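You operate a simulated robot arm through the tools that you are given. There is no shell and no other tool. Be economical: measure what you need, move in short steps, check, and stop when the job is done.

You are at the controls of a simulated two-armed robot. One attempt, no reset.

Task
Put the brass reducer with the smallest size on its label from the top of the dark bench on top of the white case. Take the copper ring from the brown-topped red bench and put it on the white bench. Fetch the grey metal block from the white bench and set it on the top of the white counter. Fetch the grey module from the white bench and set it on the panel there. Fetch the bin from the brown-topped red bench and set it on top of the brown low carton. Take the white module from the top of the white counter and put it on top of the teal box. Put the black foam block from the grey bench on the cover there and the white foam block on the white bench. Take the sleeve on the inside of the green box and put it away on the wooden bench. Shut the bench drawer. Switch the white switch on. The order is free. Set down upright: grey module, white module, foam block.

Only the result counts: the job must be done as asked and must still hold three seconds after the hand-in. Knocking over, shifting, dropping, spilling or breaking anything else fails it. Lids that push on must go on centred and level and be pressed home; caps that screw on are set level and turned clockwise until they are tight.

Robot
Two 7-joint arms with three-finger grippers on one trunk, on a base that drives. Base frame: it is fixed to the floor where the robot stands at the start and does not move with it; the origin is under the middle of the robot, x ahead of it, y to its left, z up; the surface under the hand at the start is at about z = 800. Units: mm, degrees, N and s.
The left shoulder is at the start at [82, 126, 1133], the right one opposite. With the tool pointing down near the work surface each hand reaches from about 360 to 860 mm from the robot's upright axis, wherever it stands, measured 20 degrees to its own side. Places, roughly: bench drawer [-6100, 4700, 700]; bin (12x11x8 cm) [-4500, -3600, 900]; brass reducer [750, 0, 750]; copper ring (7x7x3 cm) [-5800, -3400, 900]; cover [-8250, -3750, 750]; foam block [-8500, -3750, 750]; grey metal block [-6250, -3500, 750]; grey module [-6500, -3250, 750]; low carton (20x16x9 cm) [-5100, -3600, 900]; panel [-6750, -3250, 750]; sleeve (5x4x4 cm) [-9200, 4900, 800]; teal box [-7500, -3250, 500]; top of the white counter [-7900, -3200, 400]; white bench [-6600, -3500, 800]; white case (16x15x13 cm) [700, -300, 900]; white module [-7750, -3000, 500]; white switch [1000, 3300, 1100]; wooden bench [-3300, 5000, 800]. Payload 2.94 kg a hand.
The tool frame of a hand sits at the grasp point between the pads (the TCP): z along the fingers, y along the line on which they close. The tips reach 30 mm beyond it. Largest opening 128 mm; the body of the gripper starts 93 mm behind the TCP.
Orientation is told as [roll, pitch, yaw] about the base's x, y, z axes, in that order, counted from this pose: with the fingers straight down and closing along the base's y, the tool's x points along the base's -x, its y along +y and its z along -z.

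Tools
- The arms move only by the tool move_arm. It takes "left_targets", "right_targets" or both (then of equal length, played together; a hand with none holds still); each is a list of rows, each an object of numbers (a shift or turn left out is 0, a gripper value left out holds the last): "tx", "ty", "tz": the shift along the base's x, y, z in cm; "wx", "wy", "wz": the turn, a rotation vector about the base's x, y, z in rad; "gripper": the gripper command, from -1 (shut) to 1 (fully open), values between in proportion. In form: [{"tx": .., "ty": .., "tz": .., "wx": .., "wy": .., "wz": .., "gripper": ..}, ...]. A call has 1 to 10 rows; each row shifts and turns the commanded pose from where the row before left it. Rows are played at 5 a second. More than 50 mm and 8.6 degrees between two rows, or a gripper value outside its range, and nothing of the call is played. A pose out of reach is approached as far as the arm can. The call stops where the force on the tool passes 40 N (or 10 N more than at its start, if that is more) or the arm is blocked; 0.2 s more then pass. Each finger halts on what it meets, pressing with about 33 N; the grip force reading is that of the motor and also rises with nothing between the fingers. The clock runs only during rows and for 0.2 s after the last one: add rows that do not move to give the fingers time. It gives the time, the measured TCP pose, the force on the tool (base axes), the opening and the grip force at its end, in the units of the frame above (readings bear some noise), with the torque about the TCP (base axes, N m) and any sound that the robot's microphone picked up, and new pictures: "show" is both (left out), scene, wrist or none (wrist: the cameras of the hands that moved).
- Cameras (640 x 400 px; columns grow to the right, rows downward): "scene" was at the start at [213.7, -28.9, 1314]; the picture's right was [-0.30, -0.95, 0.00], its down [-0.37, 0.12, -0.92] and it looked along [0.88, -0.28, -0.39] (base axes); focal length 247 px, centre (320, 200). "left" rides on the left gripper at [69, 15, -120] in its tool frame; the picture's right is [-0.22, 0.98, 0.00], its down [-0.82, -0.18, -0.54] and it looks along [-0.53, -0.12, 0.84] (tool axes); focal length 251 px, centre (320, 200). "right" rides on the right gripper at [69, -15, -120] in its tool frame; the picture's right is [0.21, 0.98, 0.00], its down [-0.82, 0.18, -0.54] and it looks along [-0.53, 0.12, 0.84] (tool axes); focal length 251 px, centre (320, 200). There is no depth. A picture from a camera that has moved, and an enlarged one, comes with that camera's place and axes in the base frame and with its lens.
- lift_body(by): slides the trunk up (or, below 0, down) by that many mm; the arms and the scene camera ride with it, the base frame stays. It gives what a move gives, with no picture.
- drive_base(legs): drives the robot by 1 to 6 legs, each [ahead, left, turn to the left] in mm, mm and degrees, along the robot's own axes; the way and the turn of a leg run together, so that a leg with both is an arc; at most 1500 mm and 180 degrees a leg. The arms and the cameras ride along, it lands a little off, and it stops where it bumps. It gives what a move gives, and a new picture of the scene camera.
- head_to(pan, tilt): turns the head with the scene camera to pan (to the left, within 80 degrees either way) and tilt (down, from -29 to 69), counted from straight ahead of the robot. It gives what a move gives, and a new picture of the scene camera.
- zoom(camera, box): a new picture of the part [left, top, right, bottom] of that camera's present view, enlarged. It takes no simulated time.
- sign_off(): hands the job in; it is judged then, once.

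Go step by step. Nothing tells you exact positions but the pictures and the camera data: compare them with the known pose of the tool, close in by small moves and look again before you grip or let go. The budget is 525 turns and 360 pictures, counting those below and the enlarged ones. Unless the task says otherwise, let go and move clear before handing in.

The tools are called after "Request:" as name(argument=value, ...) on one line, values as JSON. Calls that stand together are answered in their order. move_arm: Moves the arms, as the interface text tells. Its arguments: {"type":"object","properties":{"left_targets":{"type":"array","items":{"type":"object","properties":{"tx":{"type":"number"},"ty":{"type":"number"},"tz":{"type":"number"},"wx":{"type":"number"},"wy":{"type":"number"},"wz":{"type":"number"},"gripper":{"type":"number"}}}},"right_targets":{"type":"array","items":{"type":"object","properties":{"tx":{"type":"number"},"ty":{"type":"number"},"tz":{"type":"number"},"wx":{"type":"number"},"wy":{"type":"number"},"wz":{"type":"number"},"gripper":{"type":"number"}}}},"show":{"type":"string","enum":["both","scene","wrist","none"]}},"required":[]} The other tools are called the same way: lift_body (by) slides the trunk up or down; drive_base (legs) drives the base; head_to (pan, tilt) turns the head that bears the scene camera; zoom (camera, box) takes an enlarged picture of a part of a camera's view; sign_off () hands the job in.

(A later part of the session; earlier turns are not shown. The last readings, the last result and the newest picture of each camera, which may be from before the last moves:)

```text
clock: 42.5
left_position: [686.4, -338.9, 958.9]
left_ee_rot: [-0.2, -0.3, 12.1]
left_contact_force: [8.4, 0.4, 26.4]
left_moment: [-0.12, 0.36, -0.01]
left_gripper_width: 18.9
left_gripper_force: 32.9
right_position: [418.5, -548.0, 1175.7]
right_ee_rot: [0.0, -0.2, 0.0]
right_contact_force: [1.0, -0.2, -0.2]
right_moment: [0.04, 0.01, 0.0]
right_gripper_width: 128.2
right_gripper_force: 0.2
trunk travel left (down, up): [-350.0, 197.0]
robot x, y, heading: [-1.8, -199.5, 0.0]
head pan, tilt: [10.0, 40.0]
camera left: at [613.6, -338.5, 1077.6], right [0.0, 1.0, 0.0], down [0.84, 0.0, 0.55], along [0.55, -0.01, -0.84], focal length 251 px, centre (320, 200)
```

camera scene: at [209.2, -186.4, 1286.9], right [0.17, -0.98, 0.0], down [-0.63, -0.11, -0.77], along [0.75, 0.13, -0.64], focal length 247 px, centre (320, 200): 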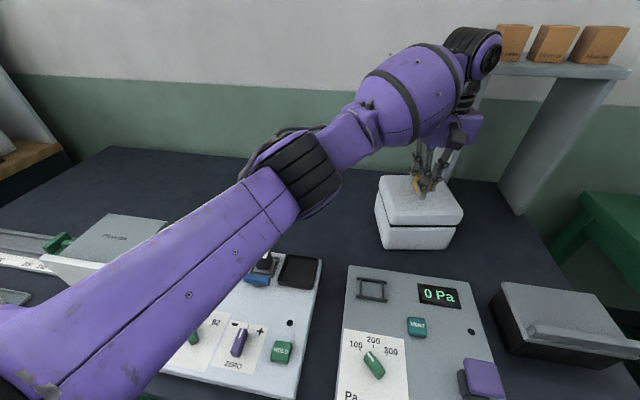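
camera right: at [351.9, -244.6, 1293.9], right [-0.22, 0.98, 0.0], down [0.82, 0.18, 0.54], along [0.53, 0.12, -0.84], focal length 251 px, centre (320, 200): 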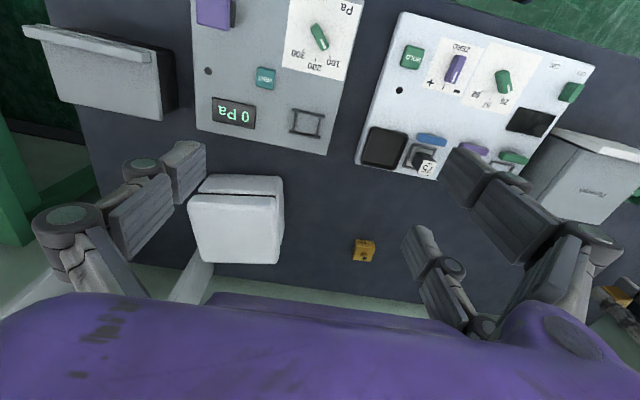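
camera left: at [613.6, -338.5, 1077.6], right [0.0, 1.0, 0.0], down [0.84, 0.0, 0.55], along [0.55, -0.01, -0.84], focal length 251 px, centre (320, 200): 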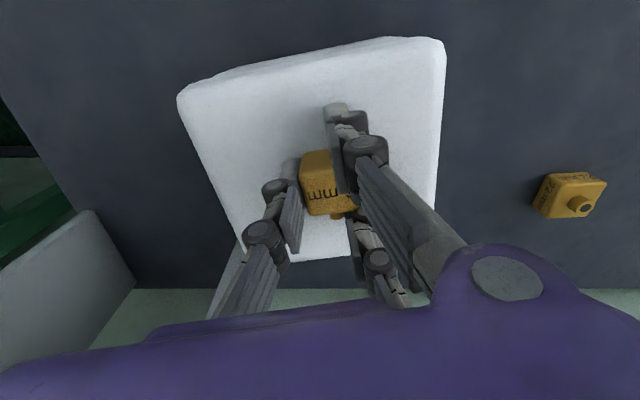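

Contact reached. I ease up 3 mm, open, and rise clear.

Request:
move_arm(left_targets=[{"tz": 0.25}, {}, {"gripper": -0.5}, {}, {"gripper": 0}, {}, {"tz": 2}, {"tz": 3}, {"tz": 4}, {}])

```text
clock: 44.6
left_position: [686.6, -337.9, 1047.9]
left_ee_rot: [0.0, 0.0, 12.2]
left_contact_force: [0.1, 0.3, -0.6]
left_moment: [-0.03, -0.02, 0.0]
left_gripper_width: 64.0
left_gripper_force: 0.0
right_position: [421.0, -550.2, 1174.3]
right_ee_rot: [0.0, 0.1, 0.0]
right_contact_force: [-0.1, -0.1, -0.1]
right_moment: [0.04, 0.0, 0.03]
right_gripper_width: 127.9
right_gripper_force: 0.0
trunk travel left (down, up): [-350.0, 197.0]
robot x, y, heading: [1.3, -201.2, -0.2]
head pan, tilt: [10.0, 40.0]
camera scene: at [209.6, -186.3, 1286.8], right [0.17, -0.98, 0.0], down [-0.63, -0.11, -0.77], along [0.75, 0.13, -0.64], focal length 247 px, centre (320, 200)
camera left: at [614.7, -338.5, 1166.6], right [0.0, 1.0, 0.0], down [0.84, 0.0, 0.54], along [0.54, 0.0, -0.84], focal length 251 px, centre (320, 200)
```

scene: 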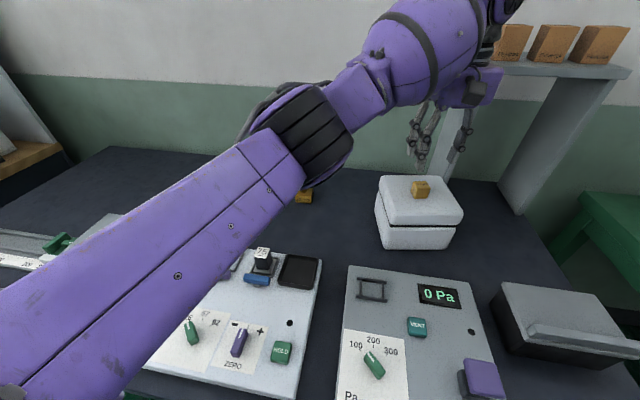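
left: 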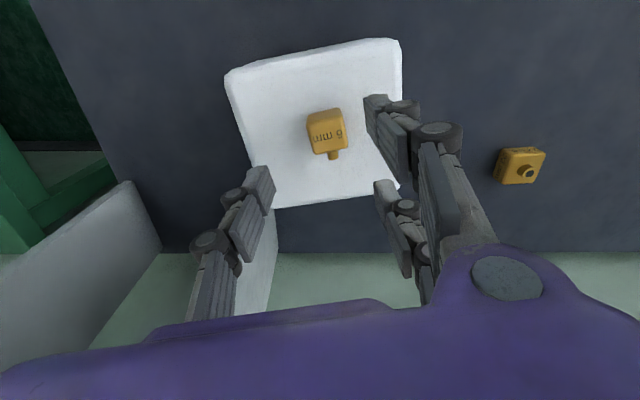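

The 6 mm reducer rests on the case. I retract the left arm and back away from the bench.

Request:
move_arm(left_targets=[{"tx": -4, "tz": 2}, {"tx": -4, "ty": 2, "tz": 1}, {"tx": -4, "ty": 3}, {"tx": -4, "ty": 3}, {"tx": -4, "ty": 3}, {"tx": -3, "ty": 4}, {"ty": 5}, {"ty": 5}, {"ty": 3}, {}], show="none")

Request:
drive_base(legs=[[-700, 0, 0]])

Request:
head_to(pan=60, tilt=10)

```text
clock: 46.9
left_position: [456.8, -56.9, 1077.8]
left_ee_rot: [0.1, 0.0, 12.1]
left_contact_force: [0.6, 0.0, 0.1]
left_moment: [-0.03, 0.0, 0.05]
left_gripper_width: 64.0
left_gripper_force: 0.1
right_position: [420.9, -552.6, 1175.4]
right_ee_rot: [0.0, 0.0, 0.0]
right_contact_force: [-0.7, 0.5, -0.2]
right_moment: [0.01, -0.02, 0.06]
right_gripper_width: 128.1
right_gripper_force: 0.1
trunk travel left (down, up): [-350.0, 197.0]
robot x, y, heading: [0.3, -200.7, -0.2]
head pan, tilt: [10.0, 40.0]
```

```text
clock: 50.7
left_position: [-245.0, -59.5, 1077.1]
left_ee_rot: [0.0, -0.1, 12.1]
left_contact_force: [0.4, 0.4, -0.3]
left_moment: [-0.02, 0.0, 0.02]
left_gripper_width: 64.1
left_gripper_force: 0.1
right_position: [-281.3, -550.6, 1175.0]
right_ee_rot: [0.1, 0.0, 0.0]
right_contact_force: [-0.2, 0.0, -0.3]
right_moment: [0.0, -0.06, 0.03]
right_gripper_width: 128.1
right_gripper_force: 0.0
trunk travel left (down, up): [-350.0, 197.0]
robot x, y, heading: [-701.1, -198.3, 0.1]
head pan, tilt: [10.0, 40.0]
camera scene: at [-492.0, -186.5, 1287.0], right [0.17, -0.98, 0.0], down [-0.63, -0.11, -0.77], along [0.75, 0.13, -0.64], focal length 247 px, centre (320, 200)
```

scene: 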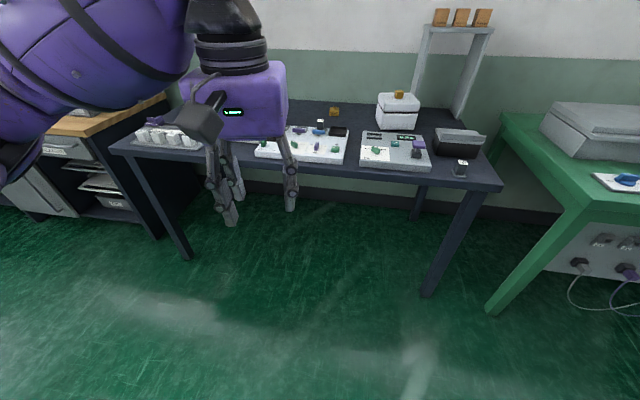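

```text
clock: 51.9
left_position: [-244.3, -58.4, 1077.5]
left_ee_rot: [0.0, 0.0, 12.2]
left_contact_force: [-0.1, 1.4, 0.7]
left_moment: [-0.01, 0.01, 0.01]
left_gripper_width: 63.9
left_gripper_force: 0.1
right_position: [-280.9, -548.8, 1174.1]
right_ee_rot: [0.1, 0.0, 0.0]
right_contact_force: [-0.3, 0.4, 0.0]
right_moment: [0.0, -0.04, 0.01]
right_gripper_width: 128.0
right_gripper_force: 0.0
trunk travel left (down, up): [-350.0, 197.0]
robot x, y, heading: [-697.9, -200.8, 0.0]
head pan, tilt: [60.0, 10.0]
camera scene: at [-529.1, -120.8, 1334.6], right [0.87, -0.5, 0.0], down [-0.09, -0.15, -0.98], along [0.49, 0.85, -0.17], focal length 247 px, centre (320, 200)
```

scene: 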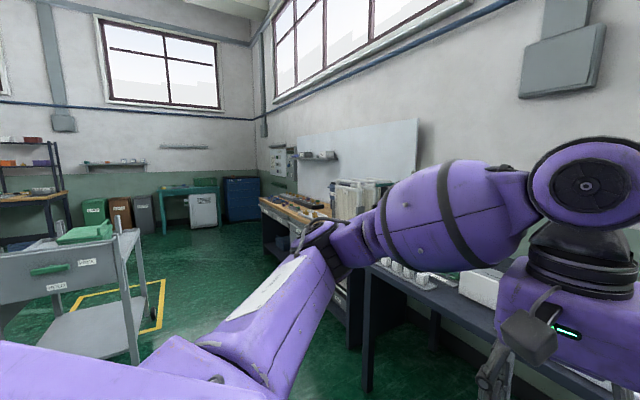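

The switch panel is on the wall past the wooden bench, near pixel (290,165). I drive sideways along the aisle between benches and cart toward y≈3000.

Request:
drive_base(legs=[[250, 0, 0], [0, 1500, 0], [0, 900, 0]])

Request:
head_to(pan=30, tilt=10)

```text
clock: 74.6
left_position: [17.6, 2351.0, 1077.3]
left_ee_rot: [0.1, 0.0, 11.3]
left_contact_force: [0.1, 0.2, 0.4]
left_moment: [0.01, 0.01, 0.03]
left_gripper_width: 63.9
left_gripper_force: 0.1
right_position: [-27.2, 1860.8, 1175.4]
right_ee_rot: [0.0, 0.0, -0.8]
right_contact_force: [-0.2, -0.5, -0.3]
right_moment: [-0.01, -0.01, -0.02]
right_gripper_width: 128.1
right_gripper_force: 0.0
trunk travel left (down, up): [-350.0, 197.0]
robot x, y, heading: [-441.9, 2217.1, -0.8]
head pan, tilt: [60.0, 10.0]
camera scene: at [-268.5, 2293.4, 1334.7], right [0.86, -0.51, 0.0], down [-0.09, -0.15, -0.98], along [0.5, 0.85, -0.17], focal length 247 px, centre (320, 200)
```

scene: 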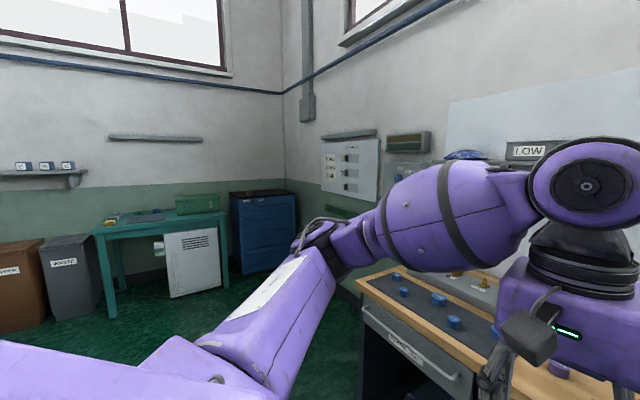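

```text
clock: 75.5
left_position: [16.7, 2351.5, 1076.4]
left_ee_rot: [0.0, 0.1, 11.4]
left_contact_force: [0.2, 0.0, 0.3]
left_moment: [-0.02, 0.0, 0.0]
left_gripper_width: 63.9
left_gripper_force: 0.1
right_position: [-26.6, 1861.4, 1174.9]
right_ee_rot: [0.0, 0.0, -0.8]
right_contact_force: [0.0, 0.4, -0.1]
right_moment: [0.0, 0.01, 0.04]
right_gripper_width: 128.1
right_gripper_force: 0.1
trunk travel left (down, up): [-350.0, 197.0]
robot x, y, heading: [-444.7, 2215.8, -0.9]
head pan, tilt: [30.0, 10.0]
camera scene: at [-235.0, 2259.0, 1334.7], right [0.49, -0.87, 0.0], down [-0.15, -0.08, -0.98], along [0.86, 0.48, -0.17], focal length 247 px, centre (320, 200)
```

scene: 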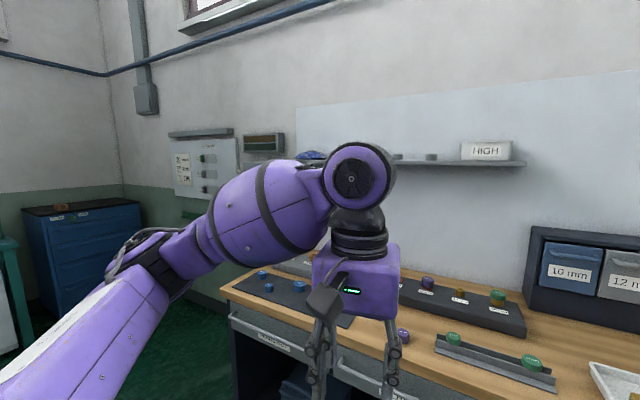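

The panel has several switches, just left of the bench end. I drive 950 mm further left to face it.

Request:
drive_base(legs=[[0, 850, 0.9]])

Request:
head_to(pan=-5, tilt=10)

```text
clock: 83.4
left_position: [16.7, 3210.0, 1077.1]
left_ee_rot: [0.0, 0.0, 12.5]
left_contact_force: [1.1, 0.7, -0.8]
left_moment: [-0.04, 0.0, 0.01]
left_gripper_width: 63.9
left_gripper_force: 0.1
right_position: [-15.8, 2718.4, 1175.4]
right_ee_rot: [0.0, 0.0, 0.5]
right_contact_force: [-1.0, -0.2, -0.3]
right_moment: [-0.01, 0.01, 0.03]
right_gripper_width: 127.9
right_gripper_force: 0.2
trunk travel left (down, up): [-350.0, 197.0]
robot x, y, heading: [-440.3, 3067.1, 0.7]
head pan, tilt: [30.0, 10.0]
camera scene: at [-233.6, 3112.2, 1334.7], right [0.51, -0.86, 0.0], down [-0.15, -0.09, -0.98], along [0.85, 0.5, -0.17], focal length 247 px, centre (320, 200)
```

scene: 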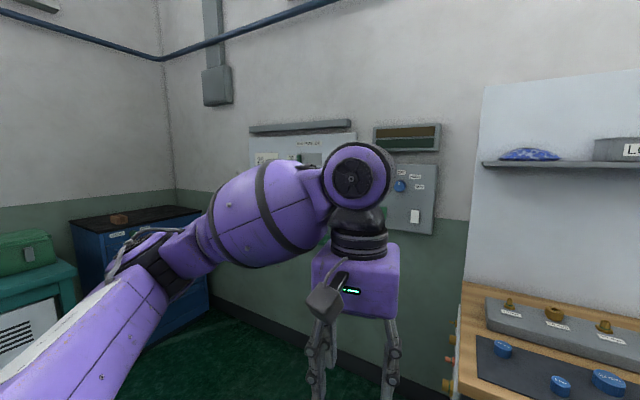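

```text
clock: 84.4
left_position: [15.7, 3209.4, 1078.0]
left_ee_rot: [0.0, 0.0, 12.6]
left_contact_force: [-0.8, 0.3, 0.4]
left_moment: [0.02, 0.03, -0.01]
left_gripper_width: 63.7
left_gripper_force: 0.0
right_position: [-15.9, 2718.9, 1174.9]
right_ee_rot: [0.0, 0.1, 0.5]
right_contact_force: [0.1, -1.0, 0.5]
right_moment: [-0.02, 0.0, 0.03]
right_gripper_width: 128.1
right_gripper_force: 0.1
trunk travel left (down, up): [-350.0, 197.0]
robot x, y, heading: [-439.1, 3065.0, 0.4]
head pan, tilt: [-5.0, 10.0]
camera scene: at [-221.1, 3057.8, 1334.7], right [-0.08, -1.0, 0.0], down [-0.17, 0.01, -0.98], along [0.98, -0.08, -0.17], focal length 247 px, centre (320, 200)
```

scene: 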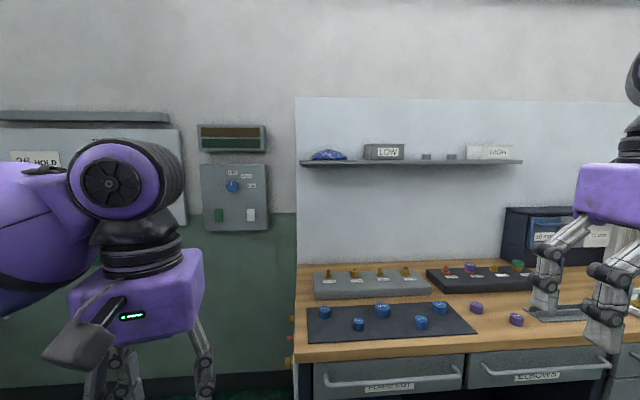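

The white rocker sits at pixel (250,213), matching (1000, 3300, 1100). I zoom in.

Request:
zoom(camera="scene", box=[195, 160, 275, 235])

```text
5.33 times, centred on (235, 198) of scene
camera zoom: at [-221.1, 3057.8, 1334.7], right [-0.08, -1.0, 0.0], down [-0.17, 0.01, -0.98], along [0.98, -0.08, -0.17], focal length 1316 px, centre (773, 213)
```

zoom: 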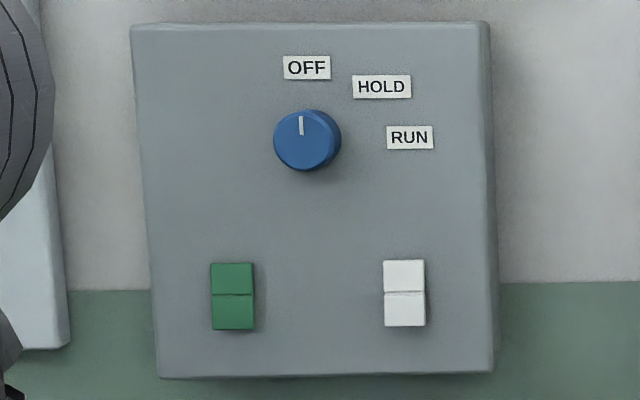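

I need to get closer. I move left to clear the bench end, then ahead.

Request:
drive_base(legs=[[0, 360, 0], [500, 0, 0]])

Request:
head_to(pan=-12, tilt=15)

```text
clock: 90.6
left_position: [508.9, 3575.6, 1077.7]
left_ee_rot: [0.0, 0.0, 12.8]
left_contact_force: [-0.3, -0.4, -0.3]
left_moment: [-0.03, 0.04, 0.0]
left_gripper_width: 64.1
left_gripper_force: 0.0
right_position: [478.2, 3084.4, 1173.6]
right_ee_rot: [0.0, 0.0, 0.6]
right_contact_force: [0.8, -0.8, 0.3]
right_moment: [-0.02, 0.03, 0.0]
right_gripper_width: 127.9
right_gripper_force: 0.0
trunk travel left (down, up): [-350.0, 197.0]
robot x, y, heading: [50.4, 3429.2, 0.4]
head pan, tilt: [-5.0, 10.0]
camera scene: at [271.6, 3421.9, 1334.7], right [-0.08, -1.0, 0.0], down [-0.17, 0.01, -0.98], along [0.98, -0.07, -0.17], focal length 247 px, centre (320, 200)
```

scene: 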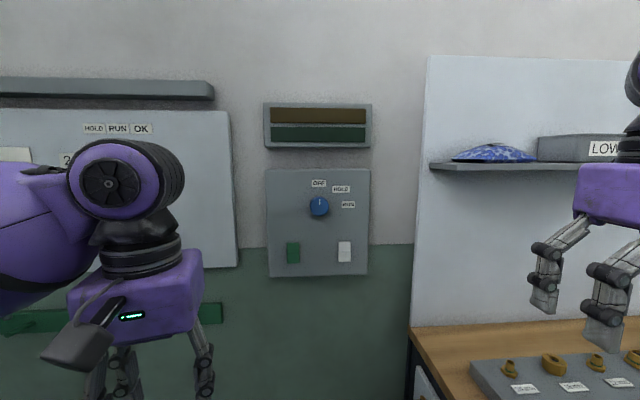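

```text
clock: 91.3
left_position: [508.9, 3575.7, 1078.3]
left_ee_rot: [0.0, 0.0, 12.8]
left_contact_force: [0.2, -0.2, -0.1]
left_moment: [0.01, -0.03, 0.01]
left_gripper_width: 63.9
left_gripper_force: 0.0
right_position: [476.9, 3083.4, 1175.2]
right_ee_rot: [0.0, 0.0, 0.8]
right_contact_force: [0.0, 0.2, 0.4]
right_moment: [-0.02, -0.02, -0.02]
right_gripper_width: 128.1
right_gripper_force: 0.0
trunk travel left (down, up): [-350.0, 197.0]
robot x, y, heading: [51.5, 3426.2, 0.5]
head pan, tilt: [-12.0, 15.0]
camera scene: at [270.5, 3410.7, 1326.5], right [-0.2, -0.98, 0.0], down [-0.25, 0.05, -0.97], along [0.95, -0.19, -0.26], focal length 247 px, centre (320, 200)
```

scene: 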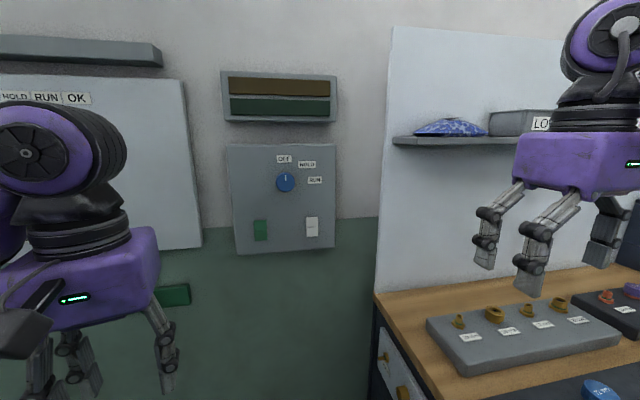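

Triangulated, the rocker is at about (958, 3297, 1058). I zoom to see which half is pressed.

Request:
zoom(camera="scene", box=[240, 205, 340, 250])

Request:
zoom(camera="scene", box=[0, 80, 200, 300])

```text
6.40 times, centred on (290, 228) of scene
camera zoom: at [270.5, 3410.7, 1326.5], right [-0.2, -0.98, 0.0], down [-0.25, 0.05, -0.97], along [0.95, -0.19, -0.26], focal length 1579 px, centre (512, 24)
```

zoom: 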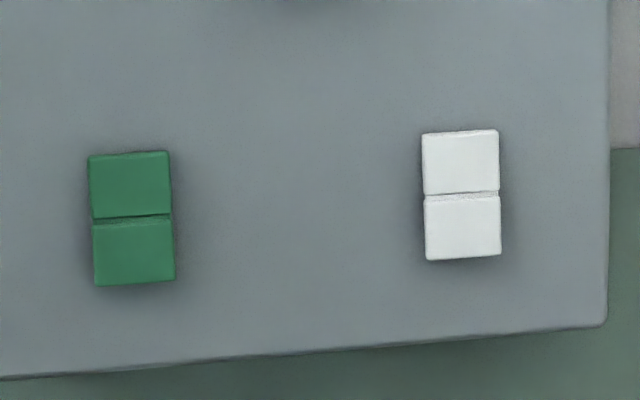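

```text
1.82 times, centred on (100, 190) of scene
camera zoom: at [270.5, 3410.7, 1326.5], right [-0.2, -0.98, 0.0], down [-0.25, 0.05, -0.97], along [0.95, -0.19, -0.26], focal length 448 px, centre (720, 218)
```

zoom: 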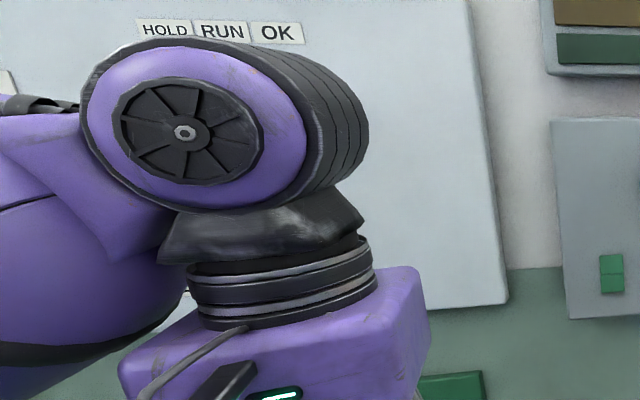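

No marks visible from here. I bring the right hand level, fingers forward, in front of the rocker to look closer with its camera.

Request:
move_arm(right_targets=[{"wy": -0.14, "ty": 2.1, "gripper": -1}, {"wy": -0.14, "ty": 2.1}, {"wy": -0.14, "ty": 2.1}, {"wy": -0.14, "ty": 2.1, "tz": -1}, {"wy": -0.14, "ty": 2.1, "tz": -1}, {"wy": -0.14, "ty": 2.1, "tz": -2}, {"wy": -0.14, "ty": 2.1, "tz": -2}, {"wy": -0.14, "ty": 2.1, "tz": -2}, {"wy": -0.14, "ty": 2.1, "tz": -2}, {"wy": -0.14, "ty": 2.1, "tz": -1.5}], show="none")

Request:
move_arm(right_targets=[{"wy": -0.085, "tx": 3}, {"wy": -0.085, "tx": 4}, {"tx": 4}, {"tx": 4}, {}])

```text
clock: 93.5
left_position: [509.5, 3575.2, 1078.0]
left_ee_rot: [-0.1, 0.1, 12.8]
left_contact_force: [0.1, -1.1, 0.3]
left_moment: [0.0, 0.03, 0.02]
left_gripper_width: 64.0
left_gripper_force: 0.0
right_position: [550.4, 3211.7, 1224.1]
right_ee_rot: [1.0, -59.9, -1.1]
right_contact_force: [0.7, 0.1, -0.3]
right_moment: [-0.01, -0.03, 0.0]
right_gripper_width: 0.0
right_gripper_force: 2.8
right hand out of reach, approached as far as the arm can: row 5, 6, 7, 8, 9, 10
trunk travel left (down, up): [-350.0, 197.0]
robot x, y, heading: [50.4, 3427.6, 0.6]
head pan, tilt: [-12.0, 15.0]
```

```text
clock: 94.7
left_position: [506.9, 3574.8, 1077.8]
left_ee_rot: [0.0, -0.1, 12.6]
left_contact_force: [-0.7, 0.1, 1.8]
left_moment: [0.0, -0.06, 0.0]
left_gripper_width: 64.0
left_gripper_force: 0.0
right_position: [693.9, 3208.9, 1234.5]
right_ee_rot: [1.7, -72.7, -1.9]
right_contact_force: [-0.3, -0.4, -0.4]
right_moment: [-0.01, 0.02, 0.01]
right_gripper_width: 0.0
right_gripper_force: 3.7
right hand out of reach, approached as far as the arm can: row 1
trunk travel left (down, up): [-350.0, 197.0]
robot x, y, heading: [52.7, 3428.1, 0.5]
head pan, tilt: [-12.0, 15.0]
camera scene: at [269.1, 3410.0, 1326.7], right [-0.2, -0.98, 0.0], down [-0.25, 0.05, -0.97], along [0.95, -0.19, -0.26], focal length 247 px, centre (320, 200)
camera right: at [559.4, 3195.9, 1203.1], right [-0.06, 0.98, -0.2], down [-0.27, 0.17, 0.95], along [0.96, 0.11, 0.25], focal length 251 px, centre (320, 200)
```

scene: 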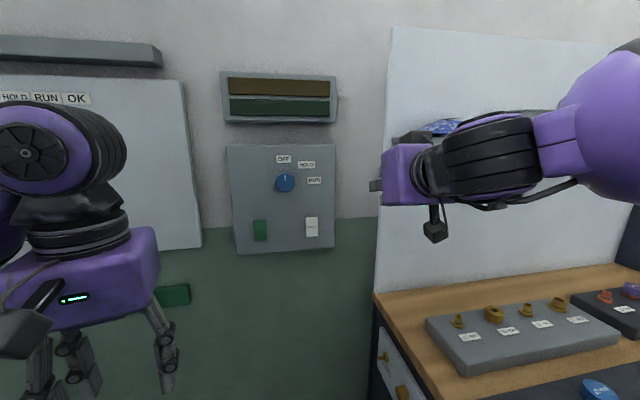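
right: 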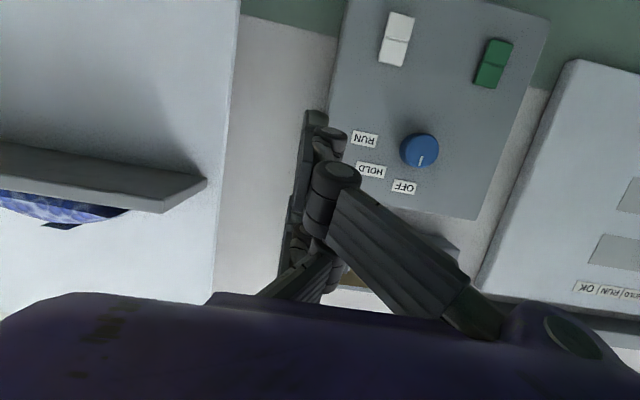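

The wrist camera sees the rocker (image upside down). I zoom in.

Request:
zoom(camera="right", box=[360, 0, 440, 80])

```text
5.00 times, centred on (400, 40) of right
camera zoom: at [559.4, 3195.9, 1203.1], right [-0.06, 0.98, -0.2], down [-0.27, 0.17, 0.95], along [0.96, 0.11, 0.25], focal length 1257 px, centre (-80, 1000)
```

zoom: 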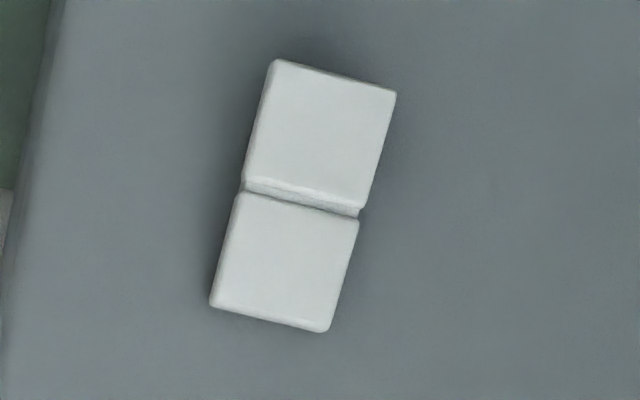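

I need a more side-on view to judge the tilt. I lower the hand and look again.

Request:
move_arm(right_targets=[{"tz": -4}, {"tz": -4}, {"tz": -4}, {"tx": 3, "tz": -3}, {"tx": 4}, {}], show="wrist")

```text
clock: 96.1
left_position: [508.8, 3575.0, 1077.6]
left_ee_rot: [0.0, 0.0, 12.8]
left_contact_force: [0.1, -0.2, -0.6]
left_moment: [0.01, -0.01, -0.03]
left_gripper_width: 63.9
left_gripper_force: 0.0
right_position: [763.6, 3208.9, 1084.2]
right_ee_rot: [1.7, -72.5, -1.8]
right_contact_force: [0.0, -0.5, -0.4]
right_moment: [0.02, 0.02, 0.02]
right_gripper_width: 0.0
right_gripper_force: 3.7
trunk travel left (down, up): [-350.0, 197.0]
robot x, y, heading: [54.3, 3427.9, 0.3]
head pan, tilt: [-12.0, 15.0]
camera right: at [630.0, 3195.1, 1052.6], right [-0.06, 0.98, -0.2], down [-0.27, 0.17, 0.95], along [0.96, 0.11, 0.25], focal length 251 px, centre (320, 200)
```

right: 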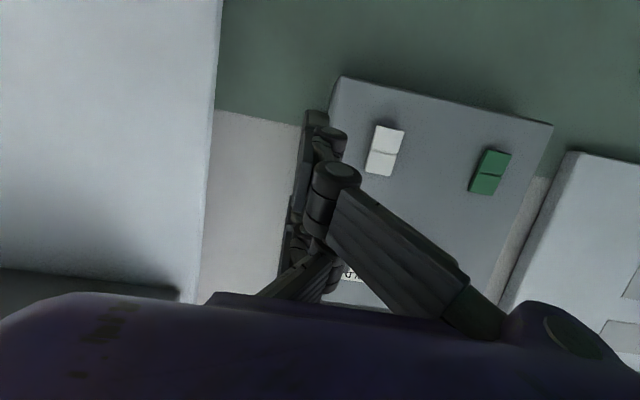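

Request:
zoom(camera="right", box=[355, 115, 415, 185])

Request:
zoom(camera="right", box=[455, 135, 525, 205])

```text
5.71 times, centred on (385, 150) of right
camera zoom: at [630.0, 3195.1, 1052.6], right [-0.06, 0.98, -0.2], down [-0.27, 0.17, 0.95], along [0.96, 0.11, 0.25], focal length 1437 px, centre (-51, 486)
```

zoom: 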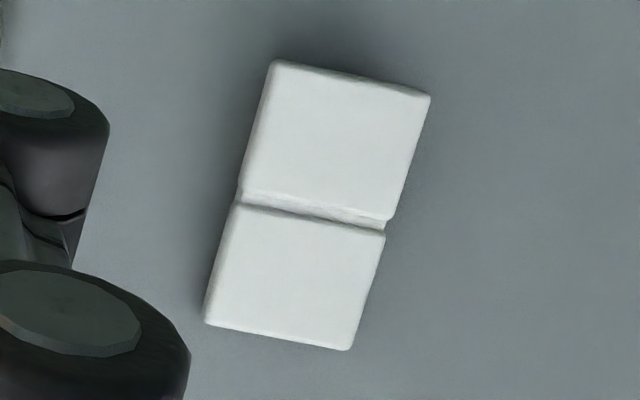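

```text
5.71 times, centred on (490, 170) of right
camera zoom: at [630.0, 3195.1, 1052.6], right [-0.06, 0.98, -0.2], down [-0.27, 0.17, 0.95], along [0.96, 0.11, 0.25], focal length 1437 px, centre (-651, 371)
```

zoom: 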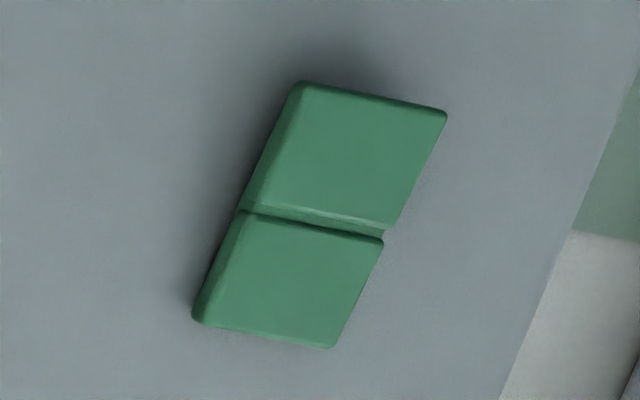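

Both halves tilt with the top edge out, so the bottom is pressed (off); I press the upper half. I align the closed fingertips at about z 1078 and close in.

Request:
move_arm(right_targets=[{"ty": 4.4, "tz": 0.2}, {"ty": 4.4, "tz": 0.2}, {"tx": 4}, {"tx": 4}, {"tx": 3}, {}])

```text
clock: 97.5
left_position: [509.1, 3574.8, 1077.8]
left_ee_rot: [0.0, 0.1, 12.8]
left_contact_force: [1.3, 0.6, -0.3]
left_moment: [0.0, 0.03, 0.01]
left_gripper_width: 64.2
left_gripper_force: 0.1
right_position: [845.3, 3296.6, 1085.9]
right_ee_rot: [1.5, -72.5, -1.6]
right_contact_force: [0.8, -0.6, -0.2]
right_moment: [0.01, -0.05, -0.01]
right_gripper_width: 0.1
right_gripper_force: 3.4
right hand out of reach, approached as far as the arm can: row 5
trunk travel left (down, up): [-350.0, 197.0]
robot x, y, heading: [52.6, 3431.8, 0.4]
head pan, tilt: [-12.0, 15.0]
camera scene: at [270.7, 3410.6, 1326.5], right [-0.2, -0.98, 0.0], down [-0.25, 0.05, -0.97], along [0.95, -0.19, -0.26], focal length 247 px, centre (320, 200)
camera right: at [711.2, 3283.2, 1055.3], right [-0.06, 0.98, -0.2], down [-0.27, 0.17, 0.95], along [0.96, 0.11, 0.25], focal length 251 px, centre (320, 200)
```

scene: 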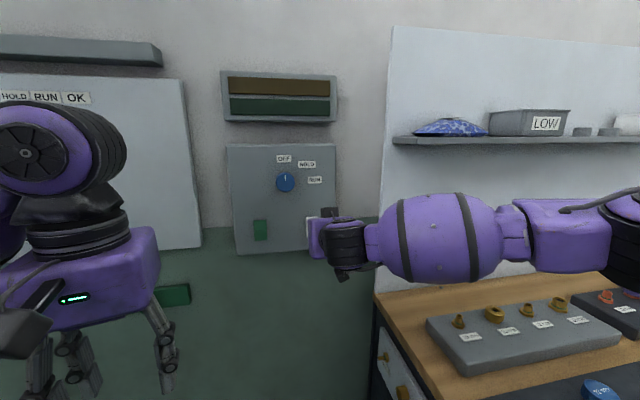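
right: 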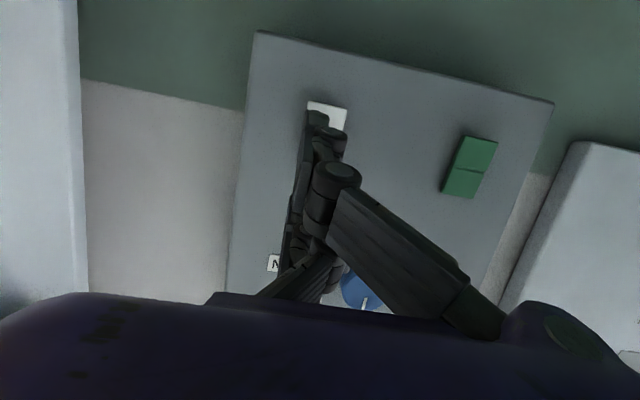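

Out of reach by a bit, so I draw the hand back, drive 100 mm ahead and check the alignment.

Request:
move_arm(right_targets=[{"tx": -4}, {"tx": -2}, {}], show="none")

Request:
drive_base(legs=[[100, 0, 0]])

Request:
move_arm(right_targets=[{"tx": 0.2}, {}], show="wrist")

```text
clock: 98.3
left_position: [507.8, 3575.4, 1078.0]
left_ee_rot: [0.0, 0.0, 12.8]
left_contact_force: [0.2, 0.0, -0.1]
left_moment: [0.0, -0.03, 0.0]
left_gripper_width: 64.1
left_gripper_force: 0.0
right_position: [786.0, 3296.7, 1085.9]
right_ee_rot: [1.5, -72.5, -1.7]
right_contact_force: [-0.7, 0.6, 1.1]
right_moment: [0.01, 0.02, 0.02]
right_gripper_width: 0.1
right_gripper_force: 3.1
trunk travel left (down, up): [-350.0, 197.0]
robot x, y, heading: [53.5, 3431.3, 0.6]
head pan, tilt: [-12.0, 15.0]
```

```text
clock: 99.5
left_position: [608.1, 3577.4, 1077.7]
left_ee_rot: [0.0, -0.1, 12.9]
left_contact_force: [0.2, -0.8, -0.2]
left_moment: [-0.01, 0.03, 0.0]
left_gripper_width: 63.9
left_gripper_force: 0.0
right_position: [886.3, 3297.7, 1085.9]
right_ee_rot: [1.6, -72.5, -1.8]
right_contact_force: [-0.4, 1.3, -0.8]
right_moment: [0.01, -0.01, 0.01]
right_gripper_width: 0.0
right_gripper_force: 3.3
trunk travel left (down, up): [-350.0, 197.0]
robot x, y, heading: [153.5, 3427.0, 0.8]
head pan, tilt: [-12.0, 15.0]
camera scene: at [369.6, 3412.0, 1326.5], right [-0.2, -0.98, 0.0], down [-0.25, 0.05, -0.97], along [0.95, -0.19, -0.26], focal length 247 px, centre (320, 200)
```

scene: 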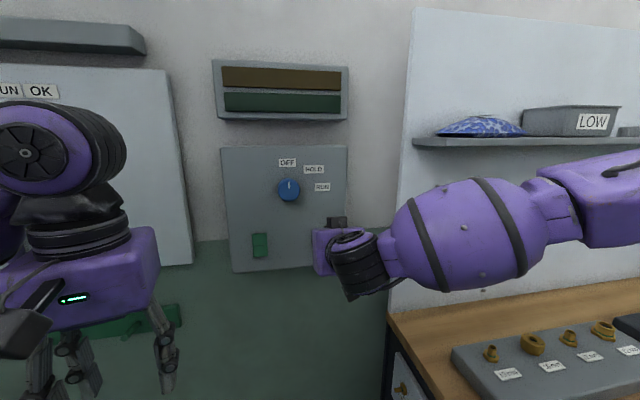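

```text
clock: 100.1
left_position: [607.8, 3576.4, 1076.8]
left_ee_rot: [-0.1, -0.1, 12.9]
left_contact_force: [-0.7, 0.3, 0.3]
left_moment: [0.0, -0.01, -0.05]
left_gripper_width: 64.0
left_gripper_force: 0.1
right_position: [887.2, 3299.9, 1086.8]
right_ee_rot: [1.6, -72.5, -1.7]
right_contact_force: [0.9, 0.0, -0.3]
right_moment: [0.0, 0.0, 0.0]
right_gripper_width: 0.1
right_gripper_force: 3.0
trunk travel left (down, up): [-350.0, 197.0]
robot x, y, heading: [154.8, 3432.9, 0.9]
head pan, tilt: [-12.0, 15.0]
camera right: at [753.0, 3285.3, 1055.4], right [-0.06, 0.98, -0.2], down [-0.27, 0.17, 0.95], along [0.96, 0.11, 0.25], focal length 251 px, centre (320, 200)
```

right: 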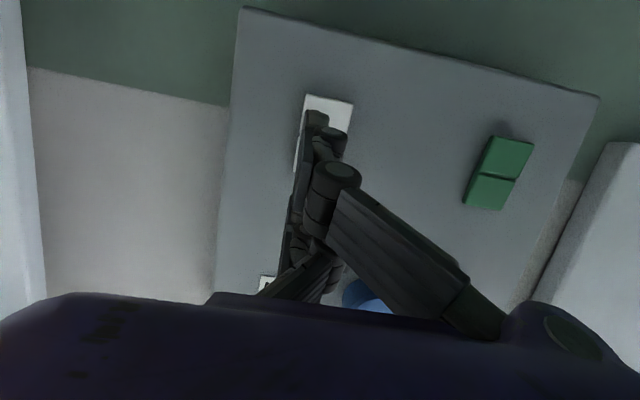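

Tip is aligned with the upper half. I press forward in small steps.

Request:
move_arm(right_targets=[{"tx": 1}, {"tx": 1}, {"tx": 0.5}, {"tx": 0.5}, {"tx": 0.5}, {"tx": 0.5}, {}], show="none")

```text
clock: 101.7
left_position: [606.7, 3578.4, 1078.4]
left_ee_rot: [0.0, -0.1, 12.7]
left_contact_force: [-0.2, -0.2, -0.7]
left_moment: [-0.05, -0.05, 0.0]
left_gripper_width: 63.9
left_gripper_force: 0.0
right_position: [927.4, 3298.0, 1086.7]
right_ee_rot: [1.7, -72.6, -1.7]
right_contact_force: [0.4, -0.7, -0.2]
right_moment: [-0.03, 0.02, 0.0]
right_gripper_width: 0.0
right_gripper_force: 3.3
trunk travel left (down, up): [-350.0, 197.0]
robot x, y, heading: [153.9, 3430.2, 0.6]
head pan, tilt: [-12.0, 15.0]
```

Request:
move_arm(right_targets=[{"tx": 0.4}, {"tx": 0.4}, {"tx": 0.4}, {"tx": 0.4}, {"tx": 0.4}, {"tx": 0.4}, {}], show="wrist")

```text
clock: 102.5
left_position: [603.1, 3576.4, 1079.0]
left_ee_rot: [-0.2, -0.2, 12.7]
left_contact_force: [0.1, -0.8, 0.9]
left_moment: [-0.02, -0.03, -0.03]
left_gripper_width: 63.6
left_gripper_force: 0.2
right_position: [932.0, 3302.6, 1086.0]
right_ee_rot: [1.9, -72.2, -1.7]
right_contact_force: [-22.8, 0.6, 3.7]
right_moment: [-0.05, -0.77, -0.25]
right_gripper_width: 0.0
right_gripper_force: 2.5
trunk travel left (down, up): [-350.0, 197.0]
robot x, y, heading: [148.8, 3430.9, 0.7]
head pan, tilt: [-12.0, 15.0]
stopped in row 4 (right hand): the force on the tool passed its limit at 44 N (the readings are from after the stop); the commanded pose is now the measured one
camera right: at [797.6, 3287.8, 1055.7], right [-0.07, 0.98, -0.19], down [-0.27, 0.17, 0.95], along [0.96, 0.12, 0.25], focal length 251 px, centre (320, 200)
```

right: 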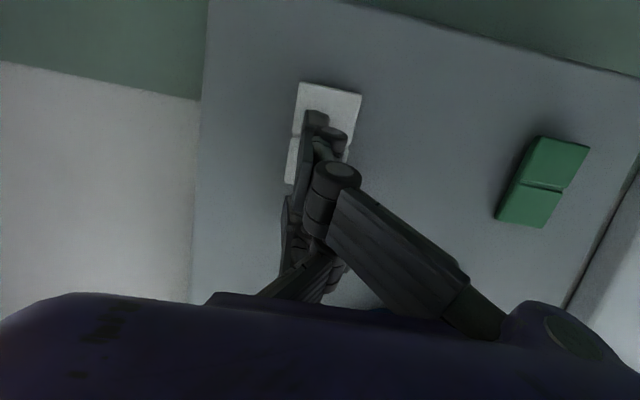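

It stopped at 44 N; I back off and look whether the rocker moved.

Request:
move_arm(right_targets=[{"tx": -3}, {"tx": -4}, {"ty": -4}, {"ty": -4}, {}], show="none")

Request:
zoom(camera="right", box=[330, 60, 520, 210])

```text
clock: 103.7
left_position: [608.1, 3577.8, 1077.4]
left_ee_rot: [-0.1, 0.0, 12.9]
left_contact_force: [0.0, -0.3, 0.5]
left_moment: [-0.03, 0.03, -0.02]
left_gripper_width: 63.9
left_gripper_force: 0.0
right_position: [869.2, 3220.9, 1083.1]
right_ee_rot: [1.7, -72.0, -1.6]
right_contact_force: [0.4, 0.1, 0.3]
right_moment: [-0.03, 0.02, 0.02]
right_gripper_width: 0.0
right_gripper_force: 3.1
trunk travel left (down, up): [-350.0, 197.0]
robot x, y, heading: [151.5, 3431.4, 0.6]
head pan, tilt: [-12.0, 15.0]
```

```text
2.67 times, centred on (425, 135) of right
camera zoom: at [733.5, 3207.0, 1052.5], right [-0.07, 0.98, -0.2], down [-0.26, 0.17, 0.95], along [0.96, 0.11, 0.24], focal length 670 px, centre (40, 373)
```

zoom: 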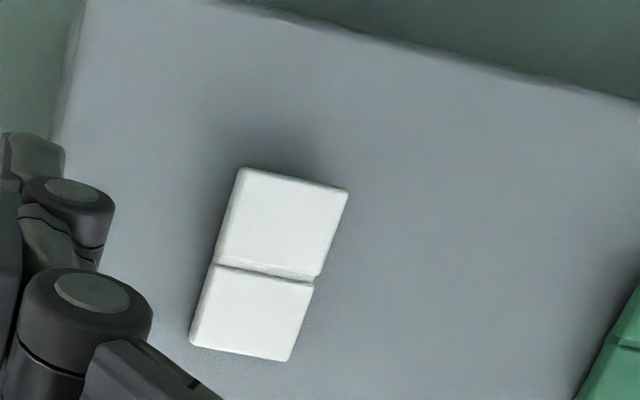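

The upper half did not move under 44 N, so it may already be the pressed one. I probe the lower half.

Request:
move_arm(right_targets=[{"tz": -3.6, "ty": 0.8}, {"ty": 4}, {"ty": 3}, {"tx": 3}, {"tx": 1.5}, {"tx": 0.4}, {"tx": 0.4}, {}], show="wrist")

```text
clock: 105.5
left_position: [606.4, 3575.6, 1078.0]
left_ee_rot: [0.0, 0.0, 12.8]
left_contact_force: [0.5, 0.3, 0.6]
left_moment: [0.0, 0.0, -0.06]
left_gripper_width: 63.9
left_gripper_force: 0.0
right_position: [920.3, 3300.4, 1050.6]
right_ee_rot: [1.7, -72.0, -1.6]
right_contact_force: [-0.5, 0.2, -0.5]
right_moment: [0.01, -0.04, 0.01]
right_gripper_width: 0.0
right_gripper_force: 2.7
right hand out of reach, approached as far as the arm can: row 1
trunk travel left (down, up): [-350.0, 197.0]
robot x, y, heading: [154.8, 3431.3, 0.7]
head pan, tilt: [-12.0, 15.0]
camera right: at [785.4, 3287.5, 1021.3], right [-0.07, 0.98, -0.2], down [-0.26, 0.17, 0.95], along [0.96, 0.11, 0.25], focal length 251 px, centre (320, 200)
```

right: 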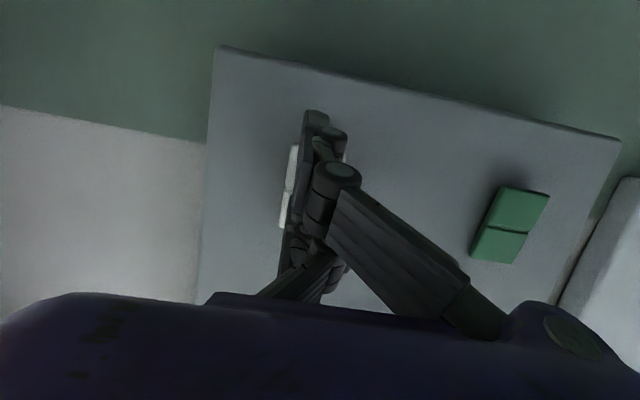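

Tip is on the lower half at z≈1041. I push on.

Request:
move_arm(right_targets=[{"tx": 0.3}, {"tx": 0.3}, {"tx": 0.3}, {"tx": 0.3}, {"tx": 0.3}, {"tx": 0.3}, {"tx": 0.3}, {}], show="none")

```text
clock: 106.8
left_position: [604.0, 3575.9, 1079.2]
left_ee_rot: [-0.1, -0.2, 12.8]
left_contact_force: [-0.1, 0.0, 0.2]
left_moment: [0.03, -0.02, 0.0]
left_gripper_width: 64.0
left_gripper_force: 0.1
right_position: [925.0, 3304.6, 1051.0]
right_ee_rot: [1.8, -71.9, -1.3]
right_contact_force: [-19.5, 1.5, 2.9]
right_moment: [-0.1, -0.66, -0.21]
right_gripper_width: 0.0
right_gripper_force: 2.9
right hand out of reach, approached as far as the arm can: row 5
trunk travel left (down, up): [-350.0, 197.0]
robot x, y, heading: [151.5, 3428.8, 0.7]
head pan, tilt: [-12.0, 15.0]
stopped in row 6 (right hand): the force on the tool passed its limit at 43 N (the readings are from after the stop); the commanded pose is now the measured one
```

Contact came 7 mm earlier here than on the upper half. I back off and compare the look.

Request:
move_arm(right_targets=[{"tx": -3}, {"tx": -3}, {"ty": -4, "tz": 2}, {"ty": -4, "tz": 1.2}, {}], show="none")

Request:
zoom(camera="right", box=[330, 60, 520, 210])

```text
clock: 108.0
left_position: [606.2, 3577.9, 1076.9]
left_ee_rot: [-0.1, 0.0, 12.8]
left_contact_force: [0.5, -0.3, -0.9]
left_moment: [0.02, 0.0, 0.01]
left_gripper_width: 64.0
left_gripper_force: 0.0
right_position: [866.6, 3225.0, 1080.1]
right_ee_rot: [1.6, -71.6, -1.1]
right_contact_force: [-0.8, 0.0, -0.1]
right_moment: [0.02, 0.0, -0.04]
right_gripper_width: 0.0
right_gripper_force: 3.0
trunk travel left (down, up): [-350.0, 197.0]
robot x, y, heading: [149.0, 3428.6, 0.6]
head pan, tilt: [-12.0, 15.0]
```

```text
2.67 times, centred on (425, 135) of right
camera zoom: at [732.8, 3209.3, 1052.2], right [-0.07, 0.98, -0.2], down [-0.26, 0.17, 0.95], along [0.96, 0.12, 0.24], focal length 670 px, centre (40, 373)
```

zoom: 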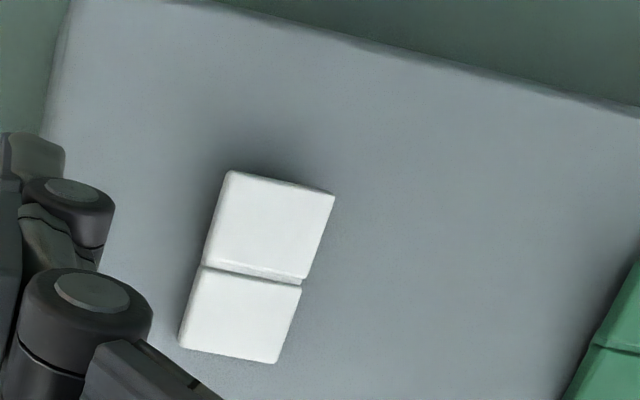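

The tool points slightly downward, so the tip's upper corner touched too near the pivot. I press lower, near the bottom end of the lower half.

Request:
move_arm(right_targets=[{"tz": -2.2, "ty": 0.6}, {"tz": -2.2, "ty": 3.4}, {"ty": 3.4}, {"tx": 3}, {"tx": 1.2}, {}], show="wrist")

```text
clock: 109.4
left_position: [606.4, 3577.4, 1078.3]
left_ee_rot: [0.0, 0.0, 12.8]
left_contact_force: [0.0, 0.7, 0.1]
left_moment: [0.01, 0.01, -0.07]
left_gripper_width: 64.1
left_gripper_force: 0.0
right_position: [910.2, 3298.3, 1035.8]
right_ee_rot: [1.7, -71.8, -1.3]
right_contact_force: [0.3, -0.1, -0.3]
right_moment: [-0.01, 0.0, 0.03]
right_gripper_width: 0.0
right_gripper_force: 2.8
trunk travel left (down, up): [-350.0, 197.0]
robot x, y, heading: [151.0, 3431.3, 0.7]
head pan, tilt: [-12.0, 15.0]
camera right: at [775.0, 3282.8, 1007.5], right [-0.07, 0.98, -0.19], down [-0.26, 0.17, 0.95], along [0.96, 0.12, 0.24], focal length 251 px, centre (320, 200)
```

right: 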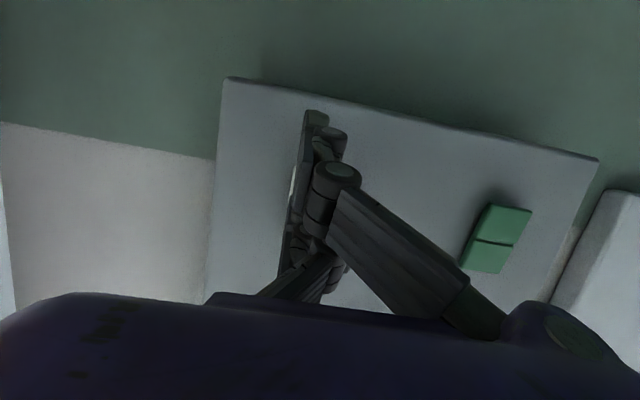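

Request:
move_arm(right_targets=[{"tx": 0.5}, {"tx": 0.5}, {"tx": 0.4}, {"tx": 0.4}, {"tx": 0.4}, {"tx": 0.4}, {"tx": 0.4}, {"tx": 0.4}, {}], show="none")

```text
clock: 110.5
left_position: [603.0, 3576.0, 1078.5]
left_ee_rot: [-0.1, -0.2, 12.8]
left_contact_force: [0.0, -0.4, 0.4]
left_moment: [0.01, 0.01, 0.02]
left_gripper_width: 64.0
left_gripper_force: 0.0
right_position: [921.9, 3302.8, 1035.9]
right_ee_rot: [2.0, -71.6, -0.9]
right_contact_force: [-21.6, 1.6, 5.8]
right_moment: [-0.09, -0.83, -0.23]
right_gripper_width: 0.1
right_gripper_force: 3.2
trunk travel left (down, up): [-350.0, 197.0]
robot x, y, heading: [151.4, 3427.0, 0.6]
head pan, tilt: [-12.0, 15.0]
stopped in row 5 (right hand): the force on the tool passed its limit at 44 N (the readings are from after the stop); the commanded pose is now the measured one
```

The face slopes with the bottom out, so the lower half is the one to press. I press on slowly in 1 mm steps.

Request:
move_arm(right_targets=[{"tx": 0.1}, {"tx": 0.1}, {"tx": 0.1}, {"tx": 0.1}, {"tx": 0.1}, {"tx": 0.1}, {"tx": 0.1}, {"tx": 0.1}, {"tx": 0.1}, {"tx": 0.1}], show="none")

```text
clock: 111.5
left_position: [602.0, 3575.9, 1079.2]
left_ee_rot: [-0.1, -0.2, 12.7]
left_contact_force: [0.0, -0.1, -0.3]
left_moment: [0.03, 0.0, 0.01]
left_gripper_width: 64.0
left_gripper_force: 0.0
right_position: [922.4, 3304.7, 1034.9]
right_ee_rot: [2.2, -71.5, -0.7]
right_contact_force: [-22.7, 6.2, 6.6]
right_moment: [-0.25, -0.82, -0.2]
right_gripper_width: 0.0
right_gripper_force: 3.0
trunk travel left (down, up): [-350.0, 197.0]
robot x, y, heading: [152.0, 3430.1, 0.9]
head pan, tilt: [-12.0, 15.0]
stopped in row 4 (right hand): the force on the tool passed its limit at 41 N (the readings are from after the stop); the commanded pose is now the measured one
```

I look at the contact from the scene camera while the hand still rests there.

Request:
zoom(camera="scene", box=[270, 180, 390, 310])

Request:
zoom(camera="right", box=[240, 60, 400, 260])

```text
3.08 times, centred on (330, 245) of scene
camera zoom: at [363.6, 3412.1, 1327.2], right [-0.2, -0.98, 0.0], down [-0.25, 0.05, -0.97], along [0.95, -0.19, -0.26], focal length 759 px, centre (289, 62)
```

zoom: 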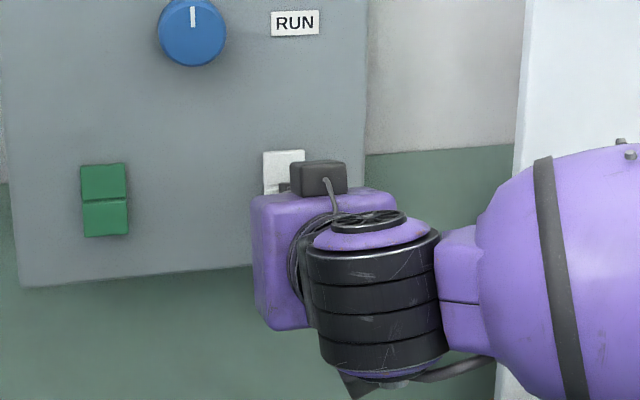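

```text
2.00 times, centred on (320, 160) of right
camera zoom: at [787.8, 3287.5, 1007.7], right [-0.09, 0.98, -0.19], down [-0.26, 0.16, 0.95], along [0.96, 0.14, 0.24], focal length 503 px, centre (320, 280)
```

zoom: 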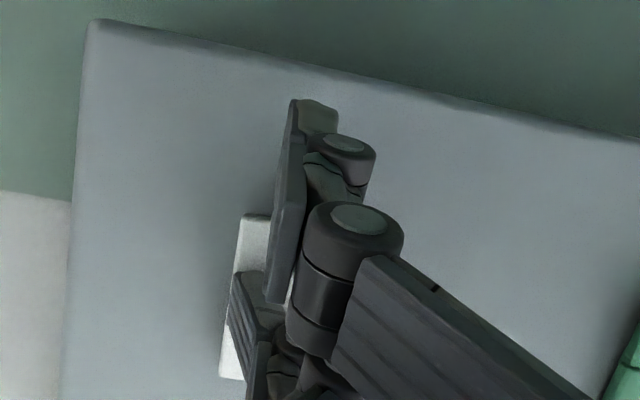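

Now it is clear: the hand has an upper finger about 30 mm above the TCP line, which touched first. For the upper half the TCP must be near z 1058, so I retry there.

Request:
move_arm(right_targets=[{"tx": -2}, {"tz": 2.3}, {"tx": 0.8}, {"tx": 0.5}, {"tx": 0.3}, {"tx": 0.3}, {"tx": 0.3}, {"tx": 0.3}, {"tx": 0.3}, {}], show="wrist")

```text
clock: 113.3
left_position: [602.6, 3577.9, 1079.0]
left_ee_rot: [-0.1, -0.2, 12.8]
left_contact_force: [-0.1, 0.3, -0.7]
left_moment: [0.01, 0.02, 0.0]
left_gripper_width: 64.0
left_gripper_force: 0.0
right_position: [924.3, 3305.6, 1056.2]
right_ee_rot: [2.2, -71.0, -0.4]
right_contact_force: [-21.9, 2.0, 4.0]
right_moment: [-0.09, -0.77, -0.22]
right_gripper_width: 0.0
right_gripper_force: 2.8
trunk travel left (down, up): [-350.0, 197.0]
robot x, y, heading: [151.0, 3431.5, 0.5]
head pan, tilt: [-12.0, 15.0]
stopped in row 8 (right hand): the force on the tool passed its limit at 43 N (the readings are from after the stop); the commanded pose is now the measured one
camera right: at [789.0, 3288.0, 1027.9], right [-0.1, 0.98, -0.19], down [-0.25, 0.16, 0.95], along [0.96, 0.14, 0.23], focal length 251 px, centre (320, 200)
```

right: 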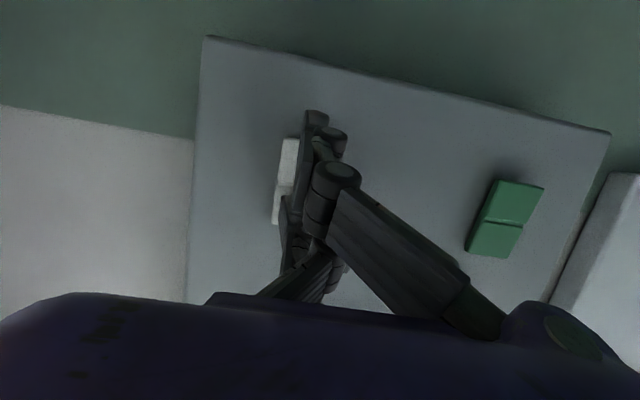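

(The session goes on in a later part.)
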